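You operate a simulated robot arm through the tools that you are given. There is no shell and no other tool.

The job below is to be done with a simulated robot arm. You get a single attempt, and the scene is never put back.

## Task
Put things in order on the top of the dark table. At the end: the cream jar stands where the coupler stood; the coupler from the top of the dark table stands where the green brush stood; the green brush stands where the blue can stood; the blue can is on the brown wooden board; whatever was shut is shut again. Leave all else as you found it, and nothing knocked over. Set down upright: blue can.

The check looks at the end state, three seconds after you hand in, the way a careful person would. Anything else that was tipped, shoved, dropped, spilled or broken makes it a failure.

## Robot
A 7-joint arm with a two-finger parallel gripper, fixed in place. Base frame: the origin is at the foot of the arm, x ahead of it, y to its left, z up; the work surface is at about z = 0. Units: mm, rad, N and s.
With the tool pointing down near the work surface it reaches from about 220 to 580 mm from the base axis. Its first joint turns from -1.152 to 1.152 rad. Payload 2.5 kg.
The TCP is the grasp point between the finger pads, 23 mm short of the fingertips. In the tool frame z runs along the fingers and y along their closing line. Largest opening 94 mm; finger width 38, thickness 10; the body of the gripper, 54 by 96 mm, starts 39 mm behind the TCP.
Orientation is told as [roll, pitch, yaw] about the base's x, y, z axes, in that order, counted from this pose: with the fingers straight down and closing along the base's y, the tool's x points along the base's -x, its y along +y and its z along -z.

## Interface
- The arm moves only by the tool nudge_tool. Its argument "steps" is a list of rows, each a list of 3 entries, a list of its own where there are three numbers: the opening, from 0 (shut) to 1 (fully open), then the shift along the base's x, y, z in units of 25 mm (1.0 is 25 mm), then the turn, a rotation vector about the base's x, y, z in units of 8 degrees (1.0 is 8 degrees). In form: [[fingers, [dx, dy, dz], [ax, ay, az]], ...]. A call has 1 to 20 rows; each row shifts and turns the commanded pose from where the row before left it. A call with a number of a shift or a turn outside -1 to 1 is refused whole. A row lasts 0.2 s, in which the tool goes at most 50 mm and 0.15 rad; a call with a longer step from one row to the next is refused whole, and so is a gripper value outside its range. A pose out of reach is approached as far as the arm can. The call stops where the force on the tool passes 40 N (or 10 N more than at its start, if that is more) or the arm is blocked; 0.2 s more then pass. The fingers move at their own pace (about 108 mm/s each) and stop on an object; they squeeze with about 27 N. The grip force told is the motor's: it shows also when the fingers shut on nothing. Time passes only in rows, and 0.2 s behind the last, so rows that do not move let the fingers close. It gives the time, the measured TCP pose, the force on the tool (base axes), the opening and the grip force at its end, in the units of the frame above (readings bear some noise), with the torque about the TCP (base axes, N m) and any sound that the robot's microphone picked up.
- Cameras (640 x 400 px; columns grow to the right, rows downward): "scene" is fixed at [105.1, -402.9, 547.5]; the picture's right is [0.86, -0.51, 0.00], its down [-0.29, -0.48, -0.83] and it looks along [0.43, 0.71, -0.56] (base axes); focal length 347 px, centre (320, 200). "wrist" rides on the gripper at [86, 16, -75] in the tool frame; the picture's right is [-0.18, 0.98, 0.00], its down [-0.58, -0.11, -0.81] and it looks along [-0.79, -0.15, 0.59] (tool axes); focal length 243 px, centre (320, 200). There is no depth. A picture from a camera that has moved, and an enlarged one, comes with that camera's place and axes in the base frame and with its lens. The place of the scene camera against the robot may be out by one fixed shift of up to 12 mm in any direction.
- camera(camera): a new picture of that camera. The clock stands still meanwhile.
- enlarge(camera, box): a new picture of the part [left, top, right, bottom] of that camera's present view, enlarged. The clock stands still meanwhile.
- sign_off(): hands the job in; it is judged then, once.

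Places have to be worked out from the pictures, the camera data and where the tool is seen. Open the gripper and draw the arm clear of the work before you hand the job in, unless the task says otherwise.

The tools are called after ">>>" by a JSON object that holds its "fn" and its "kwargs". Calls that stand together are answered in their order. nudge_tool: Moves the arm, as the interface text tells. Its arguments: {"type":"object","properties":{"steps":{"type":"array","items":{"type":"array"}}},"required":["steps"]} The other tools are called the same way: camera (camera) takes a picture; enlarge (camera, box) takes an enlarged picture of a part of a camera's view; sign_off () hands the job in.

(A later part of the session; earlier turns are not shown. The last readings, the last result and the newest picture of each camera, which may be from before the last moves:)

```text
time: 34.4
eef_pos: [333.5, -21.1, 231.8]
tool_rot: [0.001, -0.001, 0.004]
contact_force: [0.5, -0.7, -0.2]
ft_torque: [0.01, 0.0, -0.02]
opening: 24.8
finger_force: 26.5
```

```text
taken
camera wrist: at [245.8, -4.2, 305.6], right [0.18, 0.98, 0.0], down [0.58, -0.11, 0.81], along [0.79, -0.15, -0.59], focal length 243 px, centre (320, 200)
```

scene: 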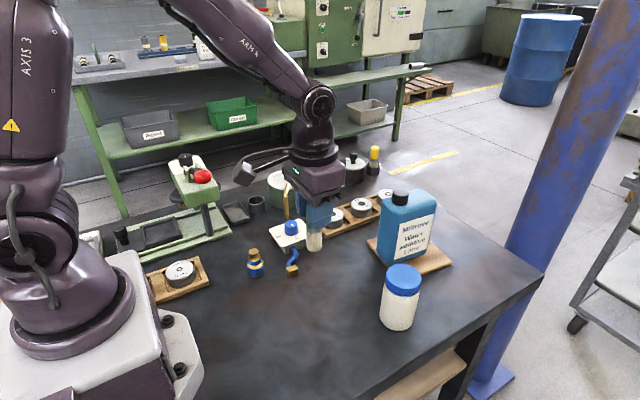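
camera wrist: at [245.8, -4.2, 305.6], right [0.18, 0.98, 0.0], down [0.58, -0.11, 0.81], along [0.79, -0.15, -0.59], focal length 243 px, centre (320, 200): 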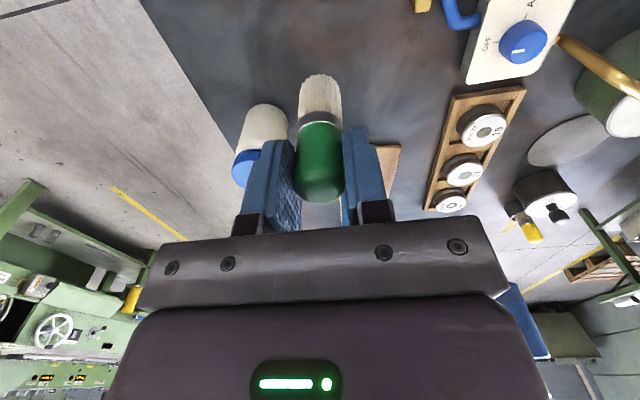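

The brush is vertical in the grip above the target. I descend, then feel for the table in small steps.

>>> {"fn": "nudge_tool", "kwargs": {"steps": [[0, [0, 0, -0.9], [0, 0, 0]], [0, [0, 0, -0.9], [0, 0, 0]], [0, [0, 0, -0.9], [0, 0, 0]], [0, [0, 0, -0.9], [0, 0, 0]], [0, [0, 0, -0.9], [0, 0, 0]], [0, [0, 0, -0.9], [0, 0, 0]], [0, [0, 0, -0.3], [0, 0, 0]], [0, [0, 0, 0], [0, 0, 0]]]}}

>>> {"fn": "enlarge", "kwargs": {"camera": "scene", "box": [240, 190, 380, 310]}}

```text
time: 36.2
eef_pos: [333.6, -19.4, 88.9]
tool_rot: [0.0, 0.0, 0.002]
contact_force: [0.3, 0.3, 0.3]
ft_torque: [0.01, -0.03, 0.0]
opening: 24.8
finger_force: 27.6
```

```text
3.33 times, centred on (310, 250) of scene
camera zoom: at [105.1, -402.9, 547.5], right [0.86, -0.51, 0.0], down [-0.29, -0.48, -0.83], along [0.43, 0.71, -0.56], focal length 1157 px, centre (353, 33)
```

zoom: 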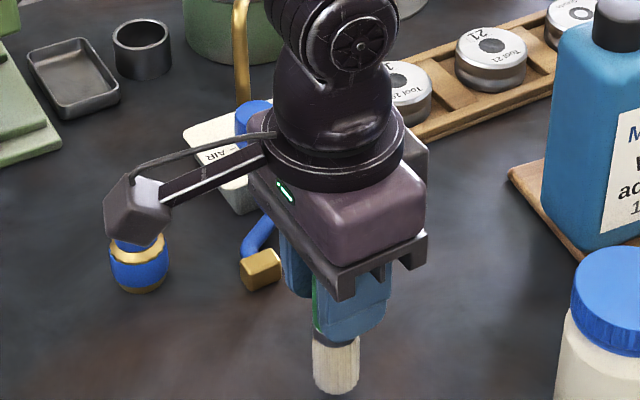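

The brush bottom projects right onto the can's old base centre. I lower in 2.5 mm steps.

>>> {"fn": "nudge_tool", "kwargs": {"steps": [[0, [0, 0, -0.1], [0, 0, 0]], [0, [0, 0, -0.1], [0, 0, 0]], [0, [0, 0, -0.1], [0, 0, 0]]]}}

>>> {"fn": "nudge_tool", "kwargs": {"steps": [[0, [0, 0, -0.08], [0, 0, 0]], [0, [0, 0, 0], [0, 0, 0]]]}}

>>> {"fn": "nudge_tool", "kwargs": {"steps": [[0, [0, 0, -0.08], [0, 0, 0]], [0, [0, 0, 0], [0, 0, 0]]]}}

```text
time: 37.0
eef_pos: [332.8, -20.3, 81.5]
tool_rot: [0.001, 0.0, 0.003]
contact_force: [-0.4, 0.1, -0.3]
ft_torque: [0.01, -0.02, 0.02]
opening: 24.9
finger_force: 27.1
```

```text
time: 37.6
eef_pos: [332.7, -20.7, 79.0]
tool_rot: [0.0, -0.002, 0.003]
contact_force: [0.3, -0.1, -0.4]
ft_torque: [-0.02, 0.01, 0.01]
opening: 25.1
finger_force: 26.6
```

```text
time: 38.2
eef_pos: [333.5, -20.4, 78.0]
tool_rot: [-0.001, -0.003, 0.003]
contact_force: [-3.8, 2.9, 22.7]
ft_torque: [0.4, 0.26, 0.02]
opening: 24.8
finger_force: 27.5
```

Table contact at z≈78. I ease off 1 mm and open gently.

>>> {"fn": "nudge_tool", "kwargs": {"steps": [[0, [0, 0, 0.03], [0, 0, 0]], [0, [0, 0, 0], [0, 0, 0]]]}}

>>> {"fn": "nudge_tool", "kwargs": {"steps": [[0.32, [0, 0, 0], [0, 0, 0]], [0.4, [0, 0, 0], [0, 0, 0]], [0.5, [0, 0, 0], [0, 0, 0]], [0.5, [0, 0, 0], [0, 0, 0]]]}}

>>> {"fn": "enlarge", "kwargs": {"camera": "scene", "box": [240, 190, 380, 310]}}

>>> {"fn": "enlarge", "kwargs": {"camera": "wrist", "box": [220, 40, 420, 240]}}

```text
time: 38.8
eef_pos: [332.4, -19.4, 78.4]
tool_rot: [0.001, -0.001, 0.003]
contact_force: [0.5, 0.7, 1.6]
ft_torque: [0.0, -0.08, -0.01]
opening: 24.6
finger_force: 26.6
```

```text
time: 39.8
eef_pos: [333.2, -21.0, 79.5]
tool_rot: [0.001, -0.002, 0.003]
contact_force: [0.1, -0.4, -0.3]
ft_torque: [0.01, -0.01, 0.0]
opening: 47.0
finger_force: 0.0
```

```text
3.33 times, centred on (310, 250) of scene
camera zoom: at [105.1, -402.9, 547.5], right [0.86, -0.51, 0.0], down [-0.29, -0.48, -0.83], along [0.43, 0.71, -0.56], focal length 1157 px, centre (353, 33)
```

zoom: 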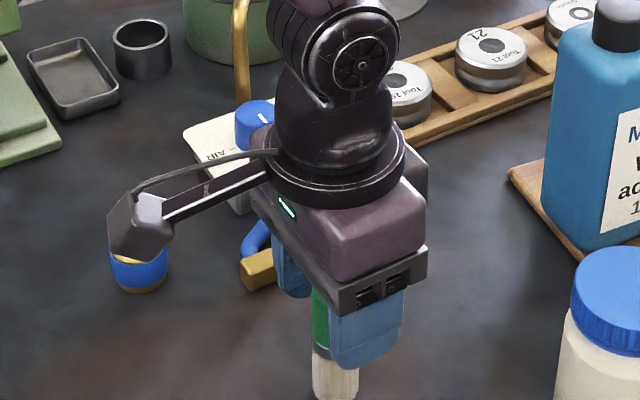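

```text
2.00 times, centred on (320, 140) of wrist
camera zoom: at [246.2, -4.1, 152.5], right [0.18, 0.98, 0.0], down [0.58, -0.11, 0.81], along [0.79, -0.15, -0.59], focal length 485 px, centre (320, 320)
```

zoom: 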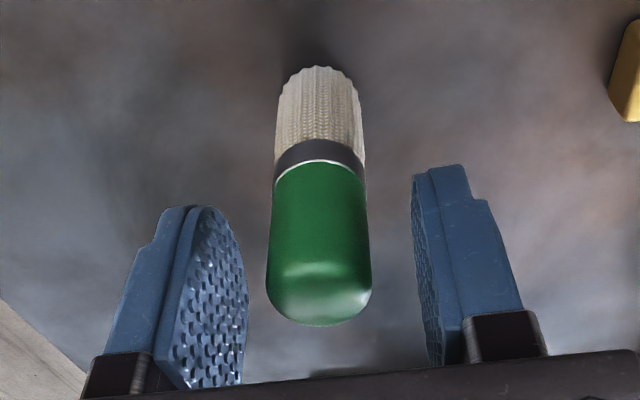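

The brush stands on its own, upright. I withdraw straight up and go look at the coupler.

>>> {"fn": "nudge_tool", "kwargs": {"steps": [[0.5, [0, 0, 0.5], [0, 0, 0]], [0.5, [0, 0, 0.9], [0, 0, 0]], [0.5, [0, 0, 1], [0, 0, 0]], [0.5, [0, 0, 1], [0, 0, 0]], [0.5, [0, 0, 1], [0, 0, 0]], [0.5, [0, 0, 0.8], [0, 0, 0]], [0.5, [-0.653, 0.84, 0], [0, 0, 0.513]], [0.5, [-0.653, 0.84, 0], [0, 0, 0.513]], [0.5, [-0.653, 0.84, 0], [0, 0, 0.513]], [0.5, [-0.653, 0.84, 0], [0, 0, 0.513]], [0.5, [-0.653, 0.84, 0], [0, 0, 0.513]], [0.5, [-0.653, 0.84, 0], [0, 0, 0.513]], [0.5, [0, 0, 0], [0, 0, 0]]]}}

>>> {"fn": "camera", "kwargs": {"camera": "wrist"}}

>>> {"fn": "camera", "kwargs": {"camera": "scene"}}

>>> {"fn": "enlarge", "kwargs": {"camera": "scene", "box": [220, 180, 350, 310]}}

```text
time: 42.6
eef_pos: [234.5, 106.6, 206.7]
tool_rot: [-0.001, 0.0, 0.433]
contact_force: [-0.1, -0.3, 0.9]
ft_torque: [0.0, 0.02, 0.03]
opening: 46.8
finger_force: 0.1
```

```text
taken
camera wrist: at [148.8, 85.2, 281.8], right [-0.25, 0.97, 0.0], down [0.57, 0.15, 0.81], along [0.78, 0.2, -0.59], focal length 243 px, centre (320, 200)
```

wrist: 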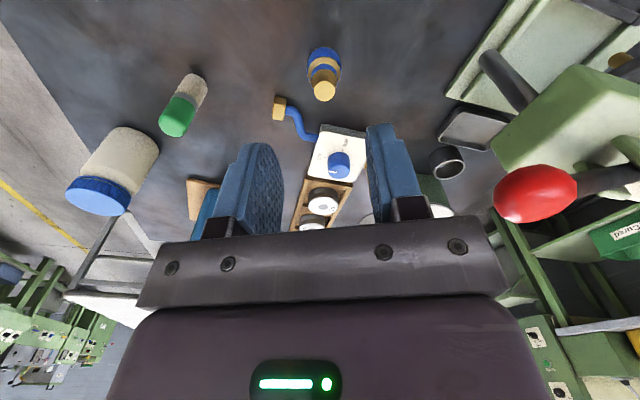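

```text
taken
```

scene: 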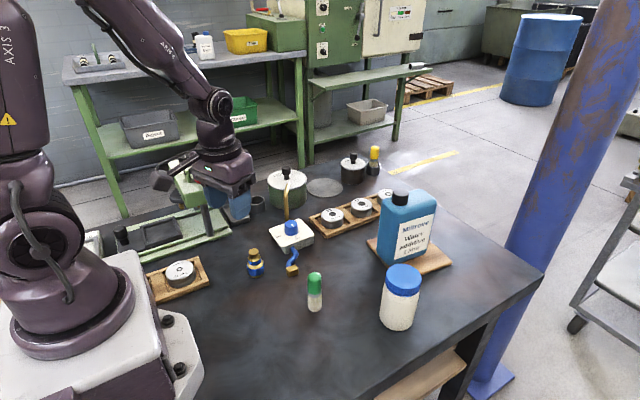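

```text
3.08 times, centred on (285, 245) of scene
camera zoom: at [105.1, -402.9, 547.5], right [0.86, -0.51, 0.0], down [-0.29, -0.48, -0.83], along [0.43, 0.71, -0.56], focal length 1068 px, centre (428, 62)
```

zoom: 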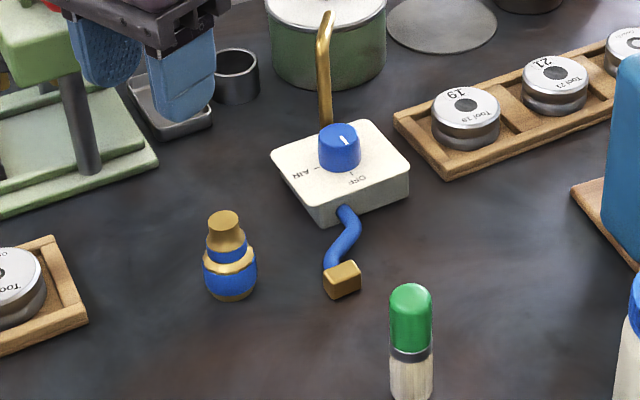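

The brush stands well. Now I zoom on the coupler and the empty cup to measure them.

>>> {"fn": "enlarge", "kwargs": {"camera": "wrist", "box": [270, 20, 380, 130]}}

>>> {"fn": "enlarge", "kwargs": {"camera": "scene", "box": [235, 235, 275, 285]}}

>>> {"fn": "enlarge", "kwargs": {"camera": "wrist", "box": [420, 130, 480, 190]}}

>>> {"fn": "enlarge", "kwargs": {"camera": "scene", "box": [235, 180, 285, 220]}}

```text
3.64 times, centred on (325, 75) of wrist
camera zoom: at [148.8, 85.2, 281.8], right [-0.25, 0.97, 0.0], down [0.57, 0.15, 0.81], along [0.78, 0.2, -0.59], focal length 882 px, centre (302, 654)
```

zoom: 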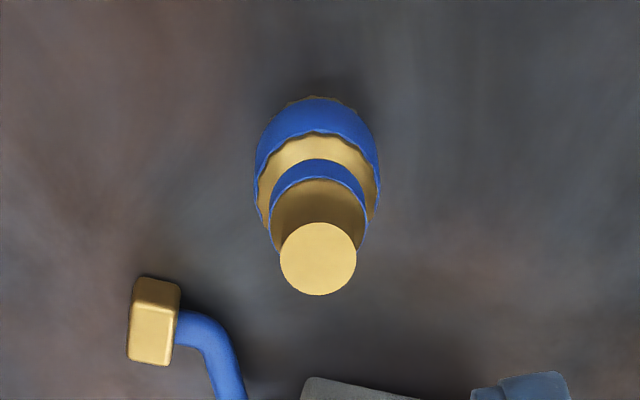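

```text
8.00 times, centred on (255, 260) of scene
camera zoom: at [105.1, -402.9, 547.5], right [0.86, -0.51, 0.0], down [-0.29, -0.48, -0.83], along [0.43, 0.71, -0.56], focal length 2778 px, centre (840, -280)
```

zoom: 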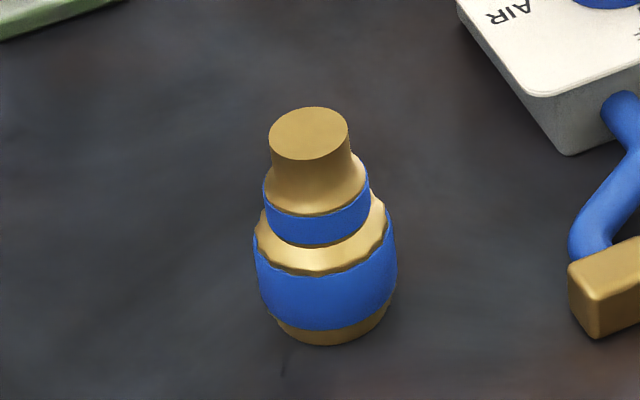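

```text
6.67 times, centred on (450, 160) of wrist
camera zoom: at [148.8, 85.2, 281.8], right [-0.25, 0.97, 0.0], down [0.57, 0.15, 0.81], along [0.78, 0.2, -0.59], focal length 1618 px, centre (-547, 467)
```

zoom: 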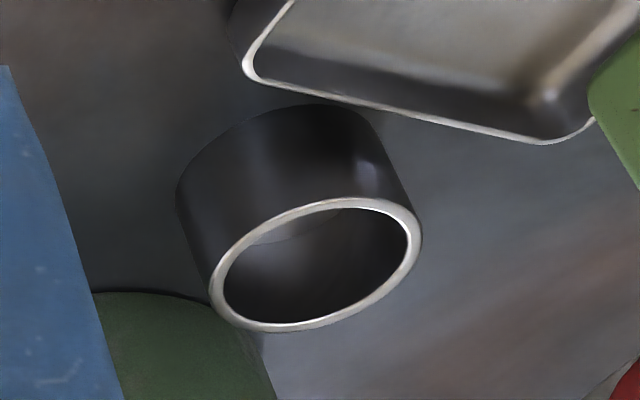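

```text
10.00 times, centred on (260, 200) of scene
camera zoom: at [105.1, -402.9, 547.5], right [0.86, -0.51, 0.0], down [-0.29, -0.48, -0.83], along [0.43, 0.71, -0.56], focal length 3472 px, centre (920, 200)
```

zoom: 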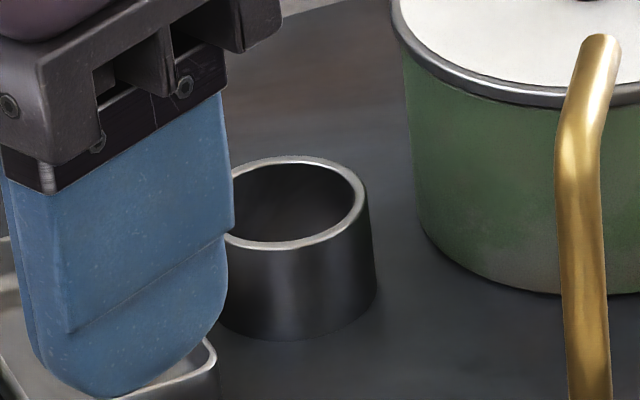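

The coupler (≈36 mm bulge, ≈56 mm tall) looks like it just fits the cup (inner ≈37-38 mm). I need the exact table height, so I touch an empty spot of the table near (265, 40) with closed fingertips.

>>> {"fn": "nudge_tool", "kwargs": {"steps": [[0, [0.407, -0.888, 0], [0, 0, 0]], [0, [0.407, -0.888, 0], [0, 0, 0]], [0, [0.407, -0.888, 0], [0, 0, 0]], [0, [0, 0, -0.9], [0, 0, 0]], [0, [0, 0, -0.9], [0, 0, 0]], [0, [0, 0, -0.9], [0, 0, 0]], [0, [0, 0, -0.9], [0, 0, 0]], [0, [0, 0, -0.9], [0, 0, 0]], [0, [0, 0, -0.9], [0, 0, 0]], [0, [0, 0, -0.8], [0, 0, 0]], [0, [0, 0, 0], [0, 0, 0]]]}}

>>> {"fn": "nudge_tool", "kwargs": {"steps": [[0, [0, 0, -0.12], [0, 0, 0]], [0, [0, 0, -0.12], [0, 0, 0]], [0, [0, 0, -0.12], [0, 0, 0]], [0, [0, 0, -0.12], [0, 0, 0]], [0, [0, 0, 0], [0, 0, 0]]]}}

```text
time: 45.0
eef_pos: [265.3, 37.5, 53.5]
tool_rot: [0.001, -0.002, 0.432]
contact_force: [0.2, -0.6, 0.3]
ft_torque: [0.02, -0.05, 0.0]
opening: 0.0
finger_force: 26.4
```

```text
time: 46.2
eef_pos: [265.4, 39.2, 41.5]
tool_rot: [-0.001, -0.003, 0.434]
contact_force: [0.5, 0.7, 0.0]
ft_torque: [0.03, 0.02, 0.0]
opening: 0.1
finger_force: 27.1
```

>>> {"fn": "nudge_tool", "kwargs": {"steps": [[0, [0, 0, -0.2], [0, 0, 0]], [0, [0, 0, -0.2], [0, 0, 0]], [0, [0, 0, 0], [0, 0, 0]]]}}

>>> {"fn": "nudge_tool", "kwargs": {"steps": [[0, [0, 0, -0.1], [0, 0, 0]], [0, [0, 0, -0.1], [0, 0, 0]], [0, [0, 0, -0.1], [0, 0, 0]], [0, [0, 0, -0.1], [0, 0, 0]], [0, [0, 0, -0.1], [0, 0, 0]], [0, [0, 0, -0.1], [0, 0, 0]]]}}

```text
time: 47.0
eef_pos: [266.2, 39.3, 30.4]
tool_rot: [-0.001, -0.001, 0.432]
contact_force: [0.8, 0.5, -0.2]
ft_torque: [-0.01, 0.0, 0.0]
opening: 0.0
finger_force: 26.9
```

```text
time: 48.0
eef_pos: [266.3, 39.8, 23.4]
tool_rot: [0.001, -0.004, 0.432]
contact_force: [-0.9, -0.4, 7.1]
ft_torque: [-0.04, 0.12, 0.03]
opening: 0.0
finger_force: 27.1
stopped in row 5: the force on the tool passed its limit at 53 N (the readings are from after the stop); the commanded pose is now the measured one
```

Table contact at TCP z≈23, so the table top is at z≈0. I rise, move over the coupler at about (272, 121) with fingers at ~50 mm, and check.

>>> {"fn": "nudge_tool", "kwargs": {"steps": [[0, [0, 0, 0.85], [0, 0, 0]], [0, [0, 0, 0.85], [0, 0, 0]], [0, [0, 0, 0.85], [0, 0, 0]], [0.3, [0, 0, 0.85], [0, 0, 0]], [0.55, [0.06, 0.815, 0], [0, 0, 0]], [0.55, [0.06, 0.815, 0], [0, 0, 0]], [0.55, [0.06, 0.815, 0], [0, 0, 0]], [0.55, [0.06, 0.815, 0], [0, 0, 0]], [0.55, [0, 0, 0], [0, 0, 0]]]}}

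>>> {"fn": "enlarge", "kwargs": {"camera": "wrist", "box": [220, 40, 420, 240]}}

>>> {"fn": "enlarge", "kwargs": {"camera": "scene", "box": [190, 180, 320, 290]}}

```text
time: 50.0
eef_pos: [272.4, 120.2, 107.4]
tool_rot: [-0.001, -0.002, 0.433]
contact_force: [-0.2, 0.8, 0.5]
ft_torque: [0.01, 0.02, -0.01]
opening: 51.8
finger_force: 0.1
```

```text
2.00 times, centred on (320, 140) of wrist
camera zoom: at [186.5, 99.1, 181.9], right [-0.24, 0.97, 0.0], down [0.57, 0.14, 0.81], along [0.78, 0.2, -0.59], focal length 485 px, centre (320, 320)
```

zoom: 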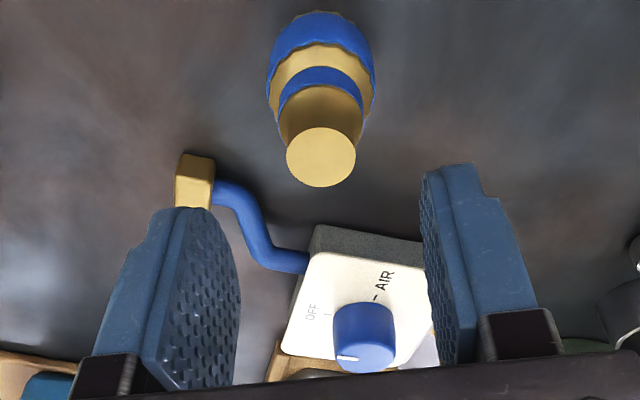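

```text
3.64 times, centred on (255, 235) of scene
camera zoom: at [105.1, -402.9, 547.5], right [0.86, -0.51, 0.0], down [-0.29, -0.48, -0.83], along [0.43, 0.71, -0.56], focal length 1262 px, centre (556, 73)
```

zoom: 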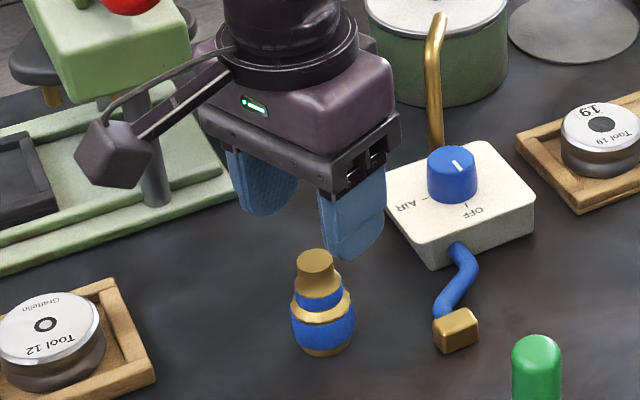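

Aligned in the closing direction. I descend so the tips straddle the coupler's neck/upper ring (TCP z≈54) and grip.

>>> {"fn": "nudge_tool", "kwargs": {"steps": [[0.55, [0, 0.03, -0.6], [0, 0, 0]], [0.55, [0, 0, -0.6], [0, 0, 0]], [0.55, [0, 0, -0.6], [0, 0, 0]], [0.55, [0, 0, -0.34], [0, 0, 0]], [0.55, [0, 0, 0], [0, 0, 0]]]}}

>>> {"fn": "enlarge", "kwargs": {"camera": "wrist", "box": [220, 40, 420, 240]}}

>>> {"fn": "enlarge", "kwargs": {"camera": "scene", "box": [190, 180, 320, 290]}}

```text
time: 51.2
eef_pos: [272.1, 121.2, 53.9]
tool_rot: [-0.001, 0.0, 0.432]
contact_force: [0.0, -0.1, 0.5]
ft_torque: [-0.01, -0.01, 0.0]
opening: 51.5
finger_force: 0.0
```

```text
2.00 times, centred on (320, 140) of wrist
camera zoom: at [186.0, 100.2, 128.0], right [-0.25, 0.97, 0.0], down [0.57, 0.15, 0.81], along [0.78, 0.2, -0.59], focal length 485 px, centre (320, 320)
```

zoom: 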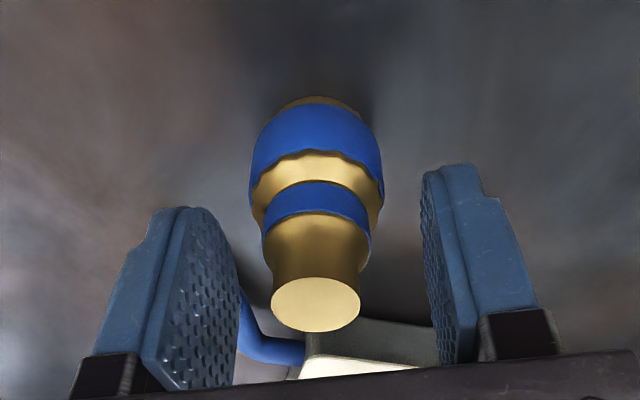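

```text
3.64 times, centred on (255, 235) of scene
camera zoom: at [105.1, -402.9, 547.5], right [0.86, -0.51, 0.0], down [-0.29, -0.48, -0.83], along [0.43, 0.71, -0.56], focal length 1262 px, centre (556, 73)
```

zoom: 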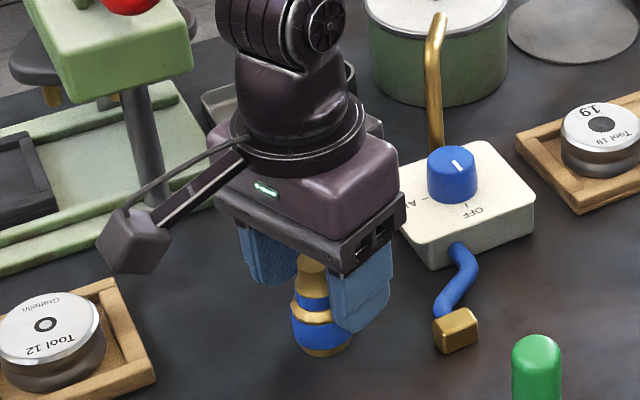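

Centred. I close on the upper ring and lift slightly.

>>> {"fn": "nudge_tool", "kwargs": {"steps": [[0.3, [0, 0, 0], [0, 0, 0]], [0, [0, 0, 0], [0, 0, 0]], [0, [0, 0, 0], [0, 0, 0]], [0, [0, 0, 0], [0, 0, 0]], [0, [0, 0, 0.3], [0, 0, 0]], [0, [0, 0, 0.5], [0, 0, 0]], [0, [0, 0, 0.6], [0, 0, 0]], [0, [0, 0, 0], [0, 0, 0]]]}}

>>> {"fn": "enlarge", "kwargs": {"camera": "wrist", "box": [220, 40, 420, 240]}}

>>> {"fn": "enlarge", "kwargs": {"camera": "scene", "box": [190, 180, 320, 290]}}

```text
time: 53.0
eef_pos: [271.7, 122.6, 88.8]
tool_rot: [0.001, -0.004, 0.433]
contact_force: [-0.6, 0.5, -1.1]
ft_torque: [-0.01, -0.02, -0.03]
opening: 32.6
finger_force: 26.8
```

```text
2.00 times, centred on (320, 140) of wrist
camera zoom: at [186.2, 100.1, 163.3], right [-0.25, 0.97, 0.0], down [0.57, 0.15, 0.81], along [0.78, 0.2, -0.59], focal length 485 px, centre (320, 320)
```

zoom: 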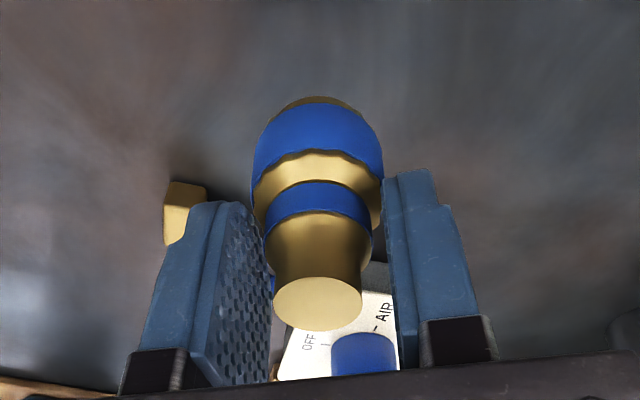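

```text
3.64 times, centred on (255, 235) of scene
camera zoom: at [105.1, -402.9, 547.5], right [0.86, -0.51, 0.0], down [-0.29, -0.48, -0.83], along [0.43, 0.71, -0.56], focal length 1262 px, centre (556, 73)
```

zoom: 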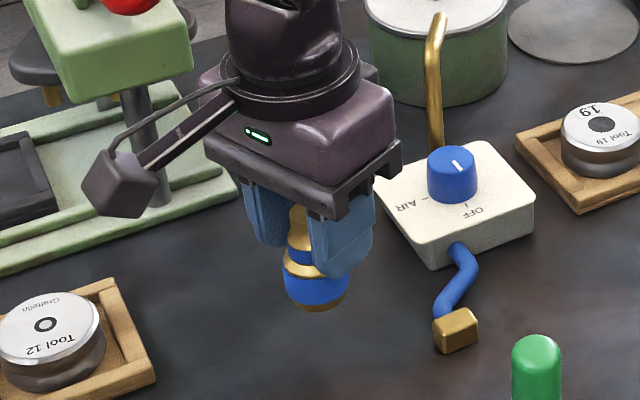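

The fingers hold the coupler at 32.6 mm on its shoulder, vertical. I lift, swing to above the cup at about (360.5, 337), and stop high to check alignment.

>>> {"fn": "nudge_tool", "kwargs": {"steps": [[0, [0, 0, 0.9], [0, 0, 0]], [0, [0, 0, 0.95], [0, 0, 0]], [0, [0, 0, 0.95], [0, 0, 0]], [0, [0, 0, 0.95], [0, 0, 0]], [0, [0, 0, 0.95], [0, 0, 0]], [0, [0, 0, 0.95], [0, 0, 0]], [0, [0.393, 0.956, 0], [0, 0, 0.489]], [0, [0.393, 0.956, 0], [0, 0, 0.489]], [0, [0.393, 0.956, 0], [0, 0, 0.489]], [0, [0.393, 0.956, 0], [0, 0, 0.489]], [0, [0.393, 0.956, 0], [0, 0, 0.489]], [0, [0.393, 0.956, 0], [0, 0, 0.489]], [0, [0.393, 0.956, 0], [0, 0, 0.489]], [0, [0.393, 0.956, 0], [0, 0, 0.489]], [0, [0.393, 0.956, 0], [0, 0, 0.489]], [0, [0, 0, 0], [0, 0, 0]]]}}

>>> {"fn": "nudge_tool", "kwargs": {"steps": [[0, [0, 0, -0.9], [0, 0, 0]], [0, [0, 0, -0.9], [0, 0, 0]], [0, [0, 0, -0.9], [0, 0, 0]], [0, [0, 0, -0.9], [0, 0, 0]], [0, [0, 0, 0], [0, 0, 0]]]}}

>>> {"fn": "camera", "kwargs": {"camera": "wrist"}}

>>> {"fn": "enlarge", "kwargs": {"camera": "scene", "box": [215, 130, 315, 220]}}

```text
time: 56.4
eef_pos: [361.2, 336.5, 229.4]
tool_rot: [-0.002, 0.001, 1.048]
contact_force: [-0.3, 0.1, -2.5]
ft_torque: [-0.01, -0.01, 0.02]
opening: 32.6
finger_force: 26.8
```

```text
time: 57.6
eef_pos: [361.1, 336.1, 141.5]
tool_rot: [-0.002, -0.002, 1.049]
contact_force: [0.1, -0.5, -1.5]
ft_torque: [-0.01, -0.03, 0.01]
opening: 32.6
finger_force: 27.2
```

```text
taken
camera wrist: at [302.7, 269.8, 214.7], right [-0.76, 0.65, 0.0], down [0.38, 0.45, 0.81], along [0.53, 0.61, -0.59], focal length 243 px, centre (320, 200)
```

wrist: 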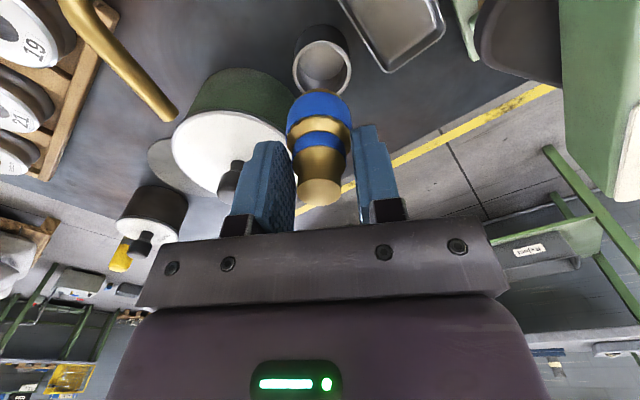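

```text
4.44 times, centred on (265, 175) of scene
camera zoom: at [105.1, -402.9, 547.5], right [0.86, -0.51, 0.0], down [-0.29, -0.48, -0.83], along [0.43, 0.71, -0.56], focal length 1543 px, centre (564, 311)
```

zoom: 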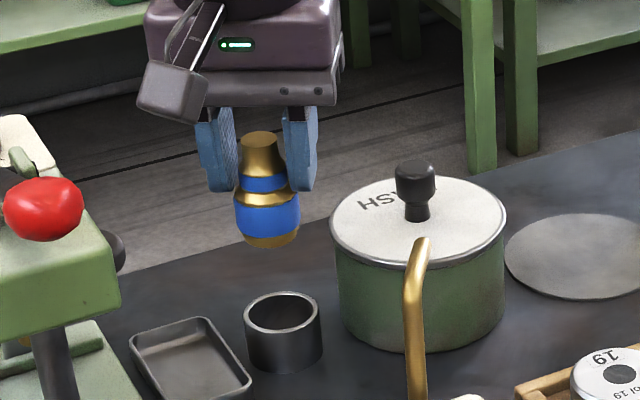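

The coupler hangs vertical and lines up with the cup in both views (cup ≈(360, 337)). I lower until its base is just above the rim and check again.

>>> {"fn": "nudge_tool", "kwargs": {"steps": [[0, [0, 0, -0.7], [0, 0, 0]], [0, [0, 0, -0.7], [0, 0, 0]], [0, [0, 0, -0.6], [0, 0, 0]], [0, [0, 0, 0], [0, 0, 0]]]}}

>>> {"fn": "enlarge", "kwargs": {"camera": "wrist", "box": [260, 40, 380, 160]}}

>>> {"fn": "enlarge", "kwargs": {"camera": "scene", "box": [230, 150, 300, 220]}}

```text
time: 58.6
eef_pos: [360.8, 336.8, 90.8]
tool_rot: [0.001, 0.0, 1.047]
contact_force: [-0.9, -0.7, -1.8]
ft_torque: [0.03, 0.01, 0.0]
opening: 32.9
finger_force: 27.1
```

```text
3.33 times, centred on (320, 100) of wrist
camera zoom: at [302.6, 270.1, 164.4], right [-0.76, 0.65, 0.0], down [0.38, 0.45, 0.81], along [0.53, 0.61, -0.59], focal length 809 px, centre (320, 533)
```

zoom: 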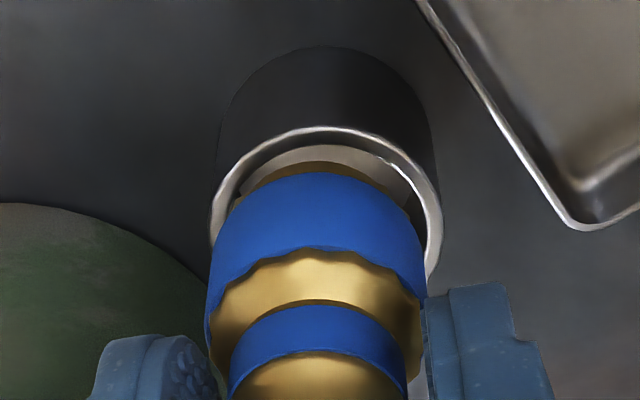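

```text
5.71 times, centred on (265, 185) of scene
camera zoom: at [105.1, -402.9, 547.5], right [0.86, -0.51, 0.0], down [-0.29, -0.48, -0.83], along [0.43, 0.71, -0.56], focal length 1984 px, centre (634, 286)
```

zoom: 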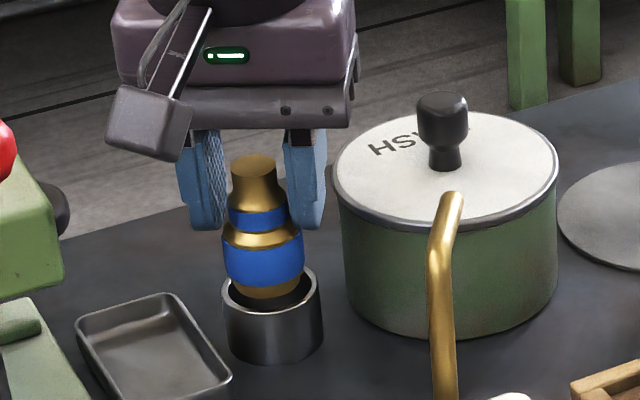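

The bulge (83 px) is slimmer than the cup's inside (≈90 px), so it fits. I shift ~2 mm further out and lower in small steps while watching forces.

>>> {"fn": "nudge_tool", "kwargs": {"steps": [[0, [0.05, 0.06, 0], [0, 0, 0]], [0, [0, 0, -0.15], [0, 0, 0]], [0, [0, 0, -0.15], [0, 0, 0]], [0, [0, 0, -0.15], [0, 0, 0]], [0, [0, 0, -0.15], [0, 0, 0]], [0, [0, 0, 0], [0, 0, 0]]]}}

>>> {"fn": "enlarge", "kwargs": {"camera": "wrist", "box": [260, 40, 380, 160]}}

>>> {"fn": "enlarge", "kwargs": {"camera": "scene", "box": [230, 150, 300, 220]}}

```text
time: 59.8
eef_pos: [363.5, 339.8, 80.1]
tool_rot: [-0.005, -0.009, 1.048]
contact_force: [-1.5, -0.4, 4.0]
ft_torque: [-0.14, -0.05, -0.04]
opening: 32.8
finger_force: 26.8
stopped in row 5: the force on the tool passed its limit at 46 N (the readings are from after the stop); the commanded pose is now the measured one
```

```text
3.33 times, centred on (320, 100) of wrist
camera zoom: at [304.9, 273.0, 154.8], right [-0.76, 0.65, 0.0], down [0.38, 0.45, 0.81], along [0.53, 0.62, -0.58], focal length 809 px, centre (320, 533)
```

zoom: 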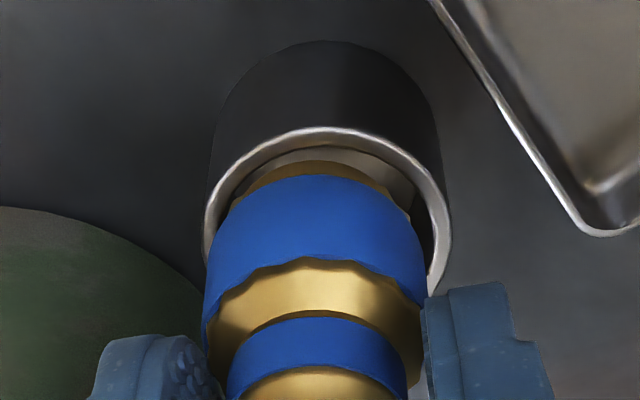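

```text
5.71 times, centred on (265, 185) of scene
camera zoom: at [105.1, -402.9, 547.5], right [0.86, -0.51, 0.0], down [-0.29, -0.48, -0.83], along [0.43, 0.71, -0.56], focal length 1984 px, centre (634, 286)
```

zoom: 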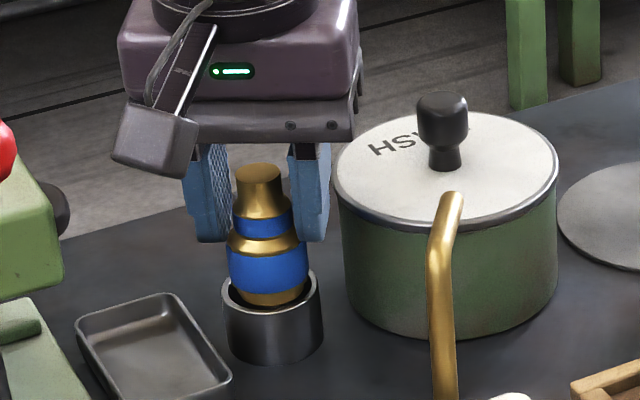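

Contact came early with the base at about rim height, so it's catching the rim. I zoom in to see on which side.

>>> {"fn": "enlarge", "kwargs": {"camera": "scene", "box": [248, 180, 298, 220]}}

>>> {"fn": "enlarge", "kwargs": {"camera": "wrist", "box": [280, 60, 360, 140]}}

```text
10.00 times, centred on (273, 200) of scene
camera zoom: at [105.1, -402.9, 547.5], right [0.86, -0.51, 0.0], down [-0.29, -0.48, -0.83], along [0.43, 0.71, -0.56], focal length 3472 px, centre (790, 200)
```

zoom: 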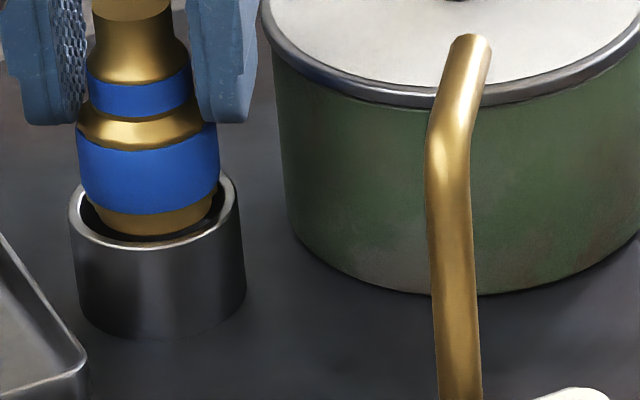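

```text
5.00 times, centred on (320, 100) of wrist
camera zoom: at [304.9, 273.0, 154.8], right [-0.76, 0.65, 0.0], down [0.38, 0.45, 0.81], along [0.53, 0.62, -0.58], focal length 1213 px, centre (320, 700)
```

zoom: 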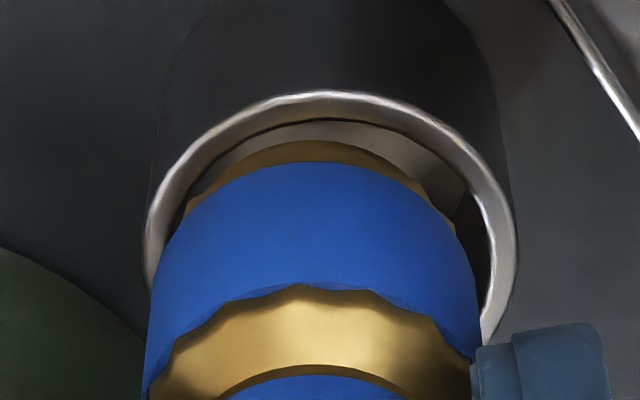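

The base ring is inside the rim; the bulge is touching the pot-side edge of the cup (torque agrees). I raise 4 mm, shift ~1.2 mm away from the pot, and try again.

>>> {"fn": "nudge_tool", "kwargs": {"steps": [[0, [0, 0, 0.16], [0, 0, 0]], [0, [-0.04, 0.03, 0], [0, 0, 0]], [0, [0, 0, 0], [0, 0, 0]], [0, [0, 0, -0.1], [0, 0, 0]], [0, [0, 0, -0.1], [0, 0, 0]], [0, [0, 0, -0.1], [0, 0, 0]], [0, [0, 0, -0.1], [0, 0, 0]], [0, [0, 0, 0], [0, 0, 0]]]}}

>>> {"fn": "enlarge", "kwargs": {"camera": "scene", "box": [248, 180, 298, 220]}}

>>> {"fn": "enlarge", "kwargs": {"camera": "wrist", "box": [280, 60, 360, 140]}}

```text
time: 61.4
eef_pos: [363.9, 343.1, 80.4]
tool_rot: [-0.005, -0.014, 1.046]
contact_force: [-0.9, 0.1, 3.6]
ft_torque: [-0.1, 0.08, -0.01]
opening: 33.2
finger_force: 26.9
stopped in row 7: the force on the tool passed its limit at 42 N (the readings are from after the stop); the commanded pose is now the measured one
```

```text
10.00 times, centred on (273, 200) of scene
camera zoom: at [105.1, -402.9, 547.5], right [0.86, -0.51, 0.0], down [-0.29, -0.48, -0.83], along [0.43, 0.71, -0.56], focal length 3472 px, centre (790, 200)
```

zoom: 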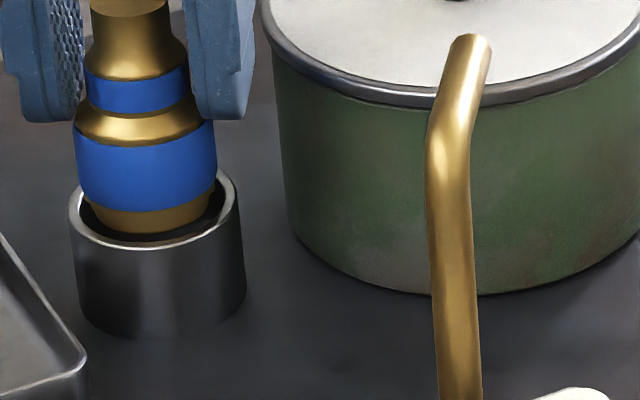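

```text
5.00 times, centred on (320, 100) of wrist
camera zoom: at [305.0, 275.6, 153.4], right [-0.76, 0.65, 0.0], down [0.38, 0.44, 0.82], along [0.53, 0.62, -0.58], focal length 1213 px, centre (320, 700)
```

zoom: 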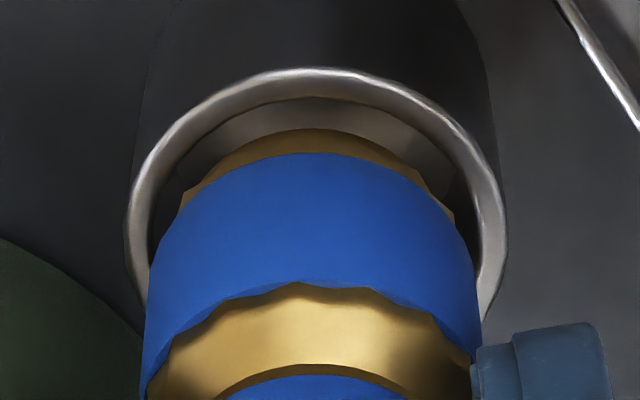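

The base is inside but the bulge (≈38 mm vs ≈40 mm bore) needs near-exact centring. I press lightly and use force/torque to see where the contact is.

>>> {"fn": "nudge_tool", "kwargs": {"steps": [[0, [0, 0, -0.05], [0, 0, 0]], [0, [0, 0, 0], [0, 0, 0]], [0, [0, 0, 0], [0, 0, 0]]]}}

```text
time: 62.2
eef_pos: [364.4, 343.3, 81.6]
tool_rot: [-0.005, -0.015, 1.047]
contact_force: [-4.1, -4.0, 24.9]
ft_torque: [-0.69, 0.53, -0.06]
opening: 33.0
finger_force: 27.0
```

Contact is on the near (arm-side) rim, so the coupler needs to go outward ~1.5 mm. I raise, undo the slight tilt, shift and press again.

>>> {"fn": "nudge_tool", "kwargs": {"steps": [[0, [0, 0, 0.16], [0.036, 0.107, 0]], [0, [0.035, 0.05, 0], [0, 0, 0]], [0, [0, 0, 0], [0, 0, 0]]]}}

>>> {"fn": "nudge_tool", "kwargs": {"steps": [[0, [0, 0, -0.08], [0, 0, 0]], [0, [0, 0, -0.08], [0, 0, 0]], [0, [0, 0, -0.04], [0, 0, 0]], [0, [0, 0, 0], [0, 0, 0]]]}}

```text
time: 63.0
eef_pos: [364.1, 343.7, 81.5]
tool_rot: [0.012, -0.01, 1.047]
contact_force: [-0.4, -0.3, -1.2]
ft_torque: [0.02, 0.0, 0.01]
opening: 33.2
finger_force: 26.7
```

```text
time: 64.0
eef_pos: [364.2, 344.8, 77.1]
tool_rot: [0.011, -0.009, 1.048]
contact_force: [0.3, -0.4, -1.1]
ft_torque: [0.0, 0.02, 0.0]
opening: 33.0
finger_force: 26.9
```

It's going in: z=77 without contact. I level the tool and continue lowering in small steps.

>>> {"fn": "nudge_tool", "kwargs": {"steps": [[0, [0, 0, 0], [-0.099, -0.042, 0]], [0, [0, 0, -0.08], [0, 0, 0]], [0, [0, 0, -0.08], [0, 0, 0]], [0, [0, 0, -0.08], [0, 0, 0]], [0, [0, 0, 0], [0, 0, 0]]]}}

>>> {"fn": "enlarge", "kwargs": {"camera": "scene", "box": [248, 180, 298, 220]}}

>>> {"fn": "enlarge", "kwargs": {"camera": "wrist", "box": [260, 40, 380, 160]}}

```text
time: 65.2
eef_pos: [364.0, 343.8, 72.2]
tool_rot: [-0.001, -0.004, 1.047]
contact_force: [1.6, 4.3, -0.9]
ft_torque: [0.23, -0.01, 0.0]
opening: 32.7
finger_force: 27.2
```

```text
10.00 times, centred on (273, 200) of scene
camera zoom: at [105.1, -402.9, 547.5], right [0.86, -0.51, 0.0], down [-0.29, -0.48, -0.83], along [0.43, 0.71, -0.56], focal length 3472 px, centre (790, 200)
```

zoom: 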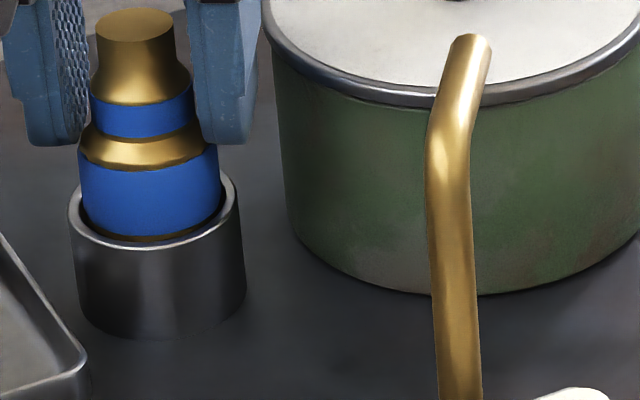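

```text
3.33 times, centred on (320, 100) of wrist
camera zoom: at [306.5, 277.5, 146.0], right [-0.76, 0.65, 0.0], down [0.38, 0.45, 0.81], along [0.53, 0.61, -0.59], focal length 809 px, centre (320, 533)
```

zoom: 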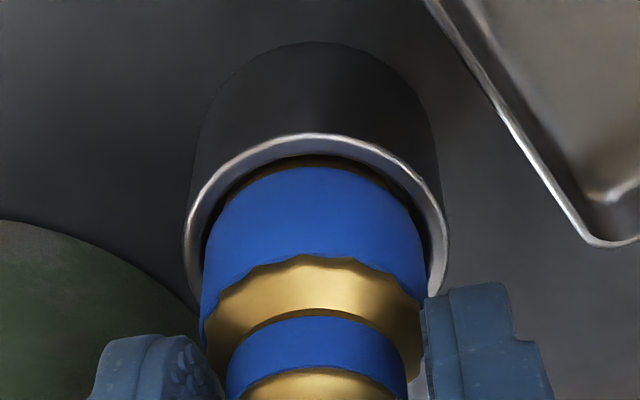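

The bulge is entering the bore; a small outward side-force remains. I shift 0.8 mm outward and continue down.

>>> {"fn": "nudge_tool", "kwargs": {"steps": [[0, [0.012, 0.03, 0], [0, 0, 0]], [0, [0, 0, -0.08], [0, 0, 0]], [0, [0, 0, -0.08], [0, 0, 0]], [0, [0, 0, 0], [0, 0, 0]]]}}

```text
time: 66.2
eef_pos: [364.5, 343.9, 66.4]
tool_rot: [-0.001, -0.001, 1.047]
contact_force: [1.0, 0.4, -1.8]
ft_torque: [0.01, -0.01, 0.0]
opening: 33.1
finger_force: 27.3
```

Moving freely now (z=66.4). I continue down toward the cup floor (expected TCP z≈57).

>>> {"fn": "nudge_tool", "kwargs": {"steps": [[0, [0, 0, -0.08], [0, 0, 0]], [0, [0, 0, -0.08], [0, 0, 0]], [0, [0, 0, -0.08], [0, 0, 0]], [0, [0, 0, 0], [0, 0, 0]]]}}

>>> {"fn": "nudge_tool", "kwargs": {"steps": [[0, [0, 0, -0.06], [0, 0, 0]], [0, [0, 0, -0.06], [0, 0, 0]], [0, [0, 0, 0], [0, 0, 0]]]}}

>>> {"fn": "enlarge", "kwargs": {"camera": "scene", "box": [235, 170, 285, 220]}}

```text
time: 67.2
eef_pos: [364.9, 345.2, 61.4]
tool_rot: [-0.002, -0.003, 1.047]
contact_force: [-0.6, -0.8, -0.7]
ft_torque: [0.0, 0.02, 0.01]
opening: 32.8
finger_force: 27.2
```

```text
time: 68.0
eef_pos: [365.0, 344.3, 58.4]
tool_rot: [-0.001, -0.002, 1.048]
contact_force: [-0.2, -2.6, -0.9]
ft_torque: [-0.07, 0.0, -0.04]
opening: 32.8
finger_force: 26.7
```

```text
8.00 times, centred on (260, 195) of scene
camera zoom: at [105.1, -402.9, 547.5], right [0.86, -0.51, 0.0], down [-0.29, -0.48, -0.83], along [0.43, 0.71, -0.56], focal length 2778 px, centre (800, 240)
```

zoom: 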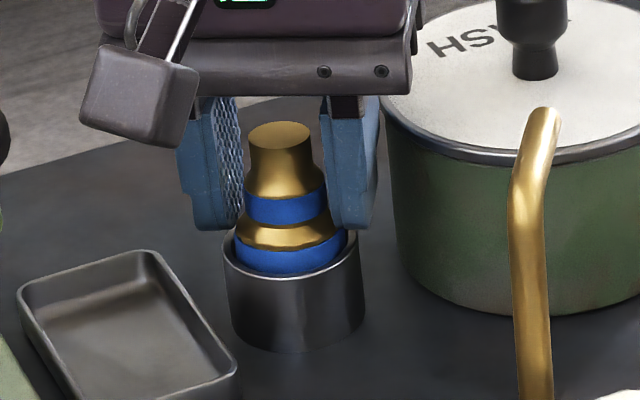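

Nearly seated. A last couple of millimetres to feel the floor, then release.

>>> {"fn": "nudge_tool", "kwargs": {"steps": [[0, [0, 0, -0.05], [0, 0, 0]], [0, [0, 0, 0], [0, 0, 0]]]}}

>>> {"fn": "nudge_tool", "kwargs": {"steps": [[0, [0, 0, -0.05], [0, 0, 0]], [0, [0, 0, 0], [0, 0, 0]]]}}

```text
time: 68.6
eef_pos: [364.5, 344.7, 57.3]
tool_rot: [-0.003, 0.002, 1.048]
contact_force: [-4.1, -6.7, 0.9]
ft_torque: [-0.06, 0.08, 0.03]
opening: 32.9
finger_force: 27.5
```

```text
time: 69.2
eef_pos: [364.5, 344.4, 57.0]
tool_rot: [-0.002, 0.0, 1.046]
contact_force: [-8.5, -11.6, 12.3]
ft_torque: [-0.19, 0.08, 0.0]
opening: 32.7
finger_force: 26.6
```

Seated on the cup floor. I open only to ~40 mm (pot is close) and rise straight up.

>>> {"fn": "nudge_tool", "kwargs": {"steps": [[0.38, [0, 0, 0], [0, 0, 0]], [0.42, [0, 0, 0], [0, 0, 0]], [0.42, [0, 0, 0.1], [0, 0, 0]], [0.42, [0, 0, 0], [0, 0, 0]]]}}

>>> {"fn": "enlarge", "kwargs": {"camera": "scene", "box": [235, 170, 285, 220]}}

>>> {"fn": "enlarge", "kwargs": {"camera": "wrist", "box": [220, 40, 420, 240]}}

```text
time: 70.2
eef_pos: [364.9, 344.6, 59.4]
tool_rot: [-0.002, -0.001, 1.048]
contact_force: [-1.2, 0.3, -0.1]
ft_torque: [0.0, 0.01, 0.03]
opening: 38.8
finger_force: 0.1
```

```text
8.00 times, centred on (260, 195) of scene
camera zoom: at [105.1, -402.9, 547.5], right [0.86, -0.51, 0.0], down [-0.29, -0.48, -0.83], along [0.43, 0.71, -0.56], focal length 2778 px, centre (800, 240)
```

zoom: 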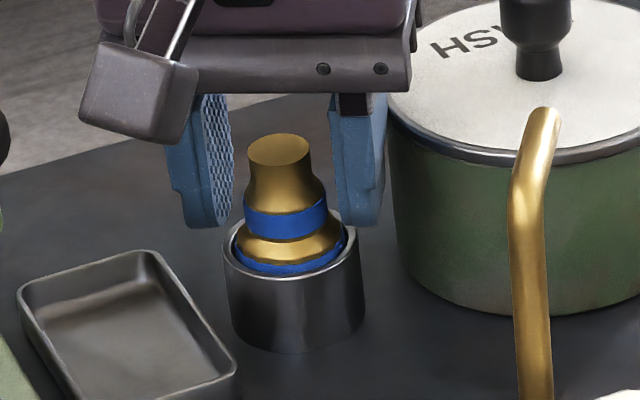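

```text
2.00 times, centred on (320, 140) of wrist
camera zoom: at [306.6, 278.5, 133.2], right [-0.76, 0.65, 0.0], down [0.38, 0.45, 0.81], along [0.53, 0.61, -0.59], focal length 485 px, centre (320, 320)
```

zoom: 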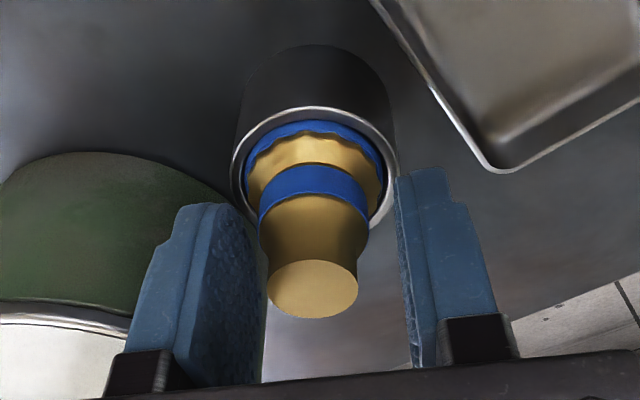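

The coupler sits upright in the cup. I rise straight up and swing over to look at the cream jar.

>>> {"fn": "nudge_tool", "kwargs": {"steps": [[0.42, [0, 0, 0.4], [0, 0, 0]], [0.42, [0, 0, 0.8], [0, 0, 0]], [0.42, [0, 0, 1], [0, 0, 0]], [0.42, [0, 0, 1], [0, 0, 0]], [0.42, [0, 0, 1], [0, 0, 0]], [0.42, [0, 0, 1], [0, 0, 0]], [0.42, [0, 0, 1], [0, 0, 0]], [0.42, [0, 0, 1], [0, 0, 0]], [0.42, [0, 0, 0], [0, 0, 0]]]}}

>>> {"fn": "nudge_tool", "kwargs": {"steps": [[1, [-0.05, -0.96, 0], [0, 0, -0.395]], [1, [-0.05, -0.96, 0], [0, 0, -0.395]], [1, [-0.05, -0.96, 0], [0, 0, -0.395]], [1, [-0.05, -0.96, 0], [0, 0, -0.395]], [1, [-0.05, -0.96, 0], [0, 0, -0.395]], [1, [-0.05, -0.96, 0], [0, 0, -0.395]], [1, [-0.05, -0.96, 0], [0, 0, -0.395]], [1, [-0.05, -0.96, 0], [0, 0, -0.395]], [1, [-0.05, -0.96, 0], [0, 0, -0.395]], [1, [-0.05, -0.96, 0], [0, 0, -0.395]], [1, [-0.05, -0.96, 0], [0, 0, -0.395]], [1, [-0.05, -0.96, 0], [0, 0, -0.395]], [1, [-0.05, -0.96, 0], [0, 0, -0.395]], [1, [-0.05, -0.96, 0], [0, 0, -0.395]], [1, [-0.05, -0.96, 0], [0, 0, -0.395]], [1, [-0.05, -0.96, 0], [0, 0, -0.395]], [1, [-0.05, -0.96, 0], [0, 0, -0.395]], [1, [-0.05, -0.96, 0], [0, 0, -0.395]], [1, [-0.05, -0.96, 0], [0, 0, -0.395]], [1, [0, 0, 0], [0, 0, 0]]]}}

>>> {"fn": "camera", "kwargs": {"camera": "wrist"}}

>>> {"fn": "enlarge", "kwargs": {"camera": "wrist", "box": [240, 60, 400, 220]}}

>>> {"fn": "camera", "kwargs": {"camera": "scene"}}

>>> {"fn": "enlarge", "kwargs": {"camera": "scene", "box": [215, 150, 315, 230]}}

```text
time: 72.2
eef_pos: [365.1, 343.4, 238.8]
tool_rot: [0.0, 0.0, 1.048]
contact_force: [-0.6, -0.1, 0.2]
ft_torque: [-0.01, 0.02, 0.01]
opening: 39.6
finger_force: 0.0
```

```text
time: 76.4
eef_pos: [340.9, -111.7, 239.3]
tool_rot: [0.001, -0.001, -0.002]
contact_force: [0.4, 0.1, -0.4]
ft_torque: [-0.02, 0.0, -0.02]
opening: 93.9
finger_force: 0.1
```

```text
taken
camera wrist: at [254.4, -94.9, 313.2], right [0.19, 0.98, 0.0], down [0.58, -0.11, 0.81], along [0.79, -0.15, -0.59], focal length 243 px, centre (320, 200)
```

wrist: 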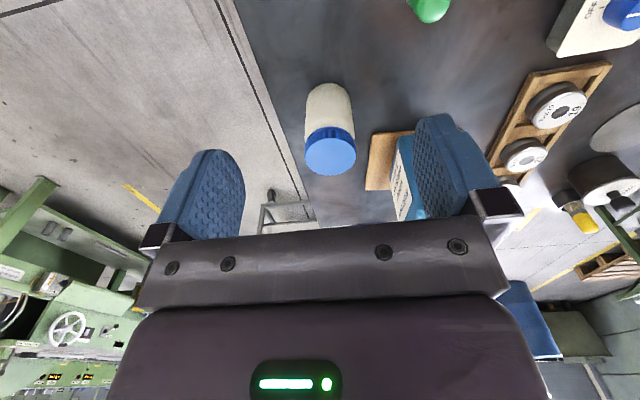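

```text
2.50 times, centred on (320, 140) of wrist
camera zoom: at [254.4, -94.9, 313.2], right [0.19, 0.98, 0.0], down [0.58, -0.11, 0.81], along [0.79, -0.15, -0.59], focal length 606 px, centre (320, 350)
```

zoom: 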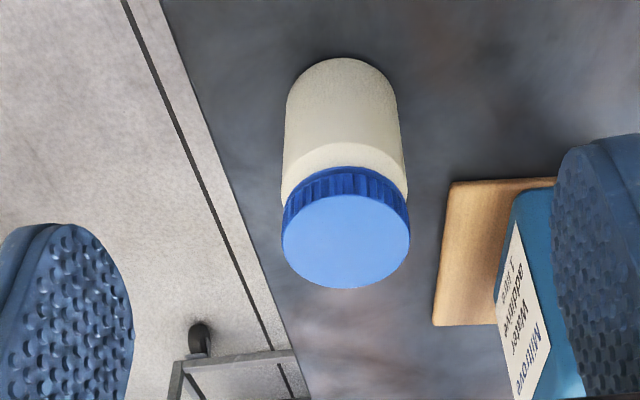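

```text
taken
```

scene: 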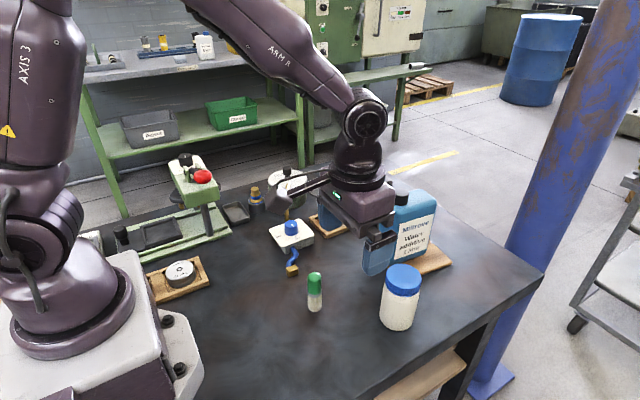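

```text
5.00 times, centred on (265, 190) of scene
camera zoom: at [105.1, -402.9, 547.5], right [0.86, -0.51, 0.0], down [-0.29, -0.48, -0.83], along [0.43, 0.71, -0.56], focal length 1736 px, centre (595, 250)
```

zoom: 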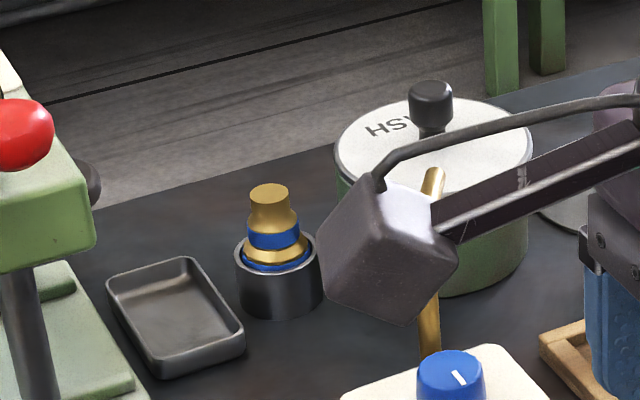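

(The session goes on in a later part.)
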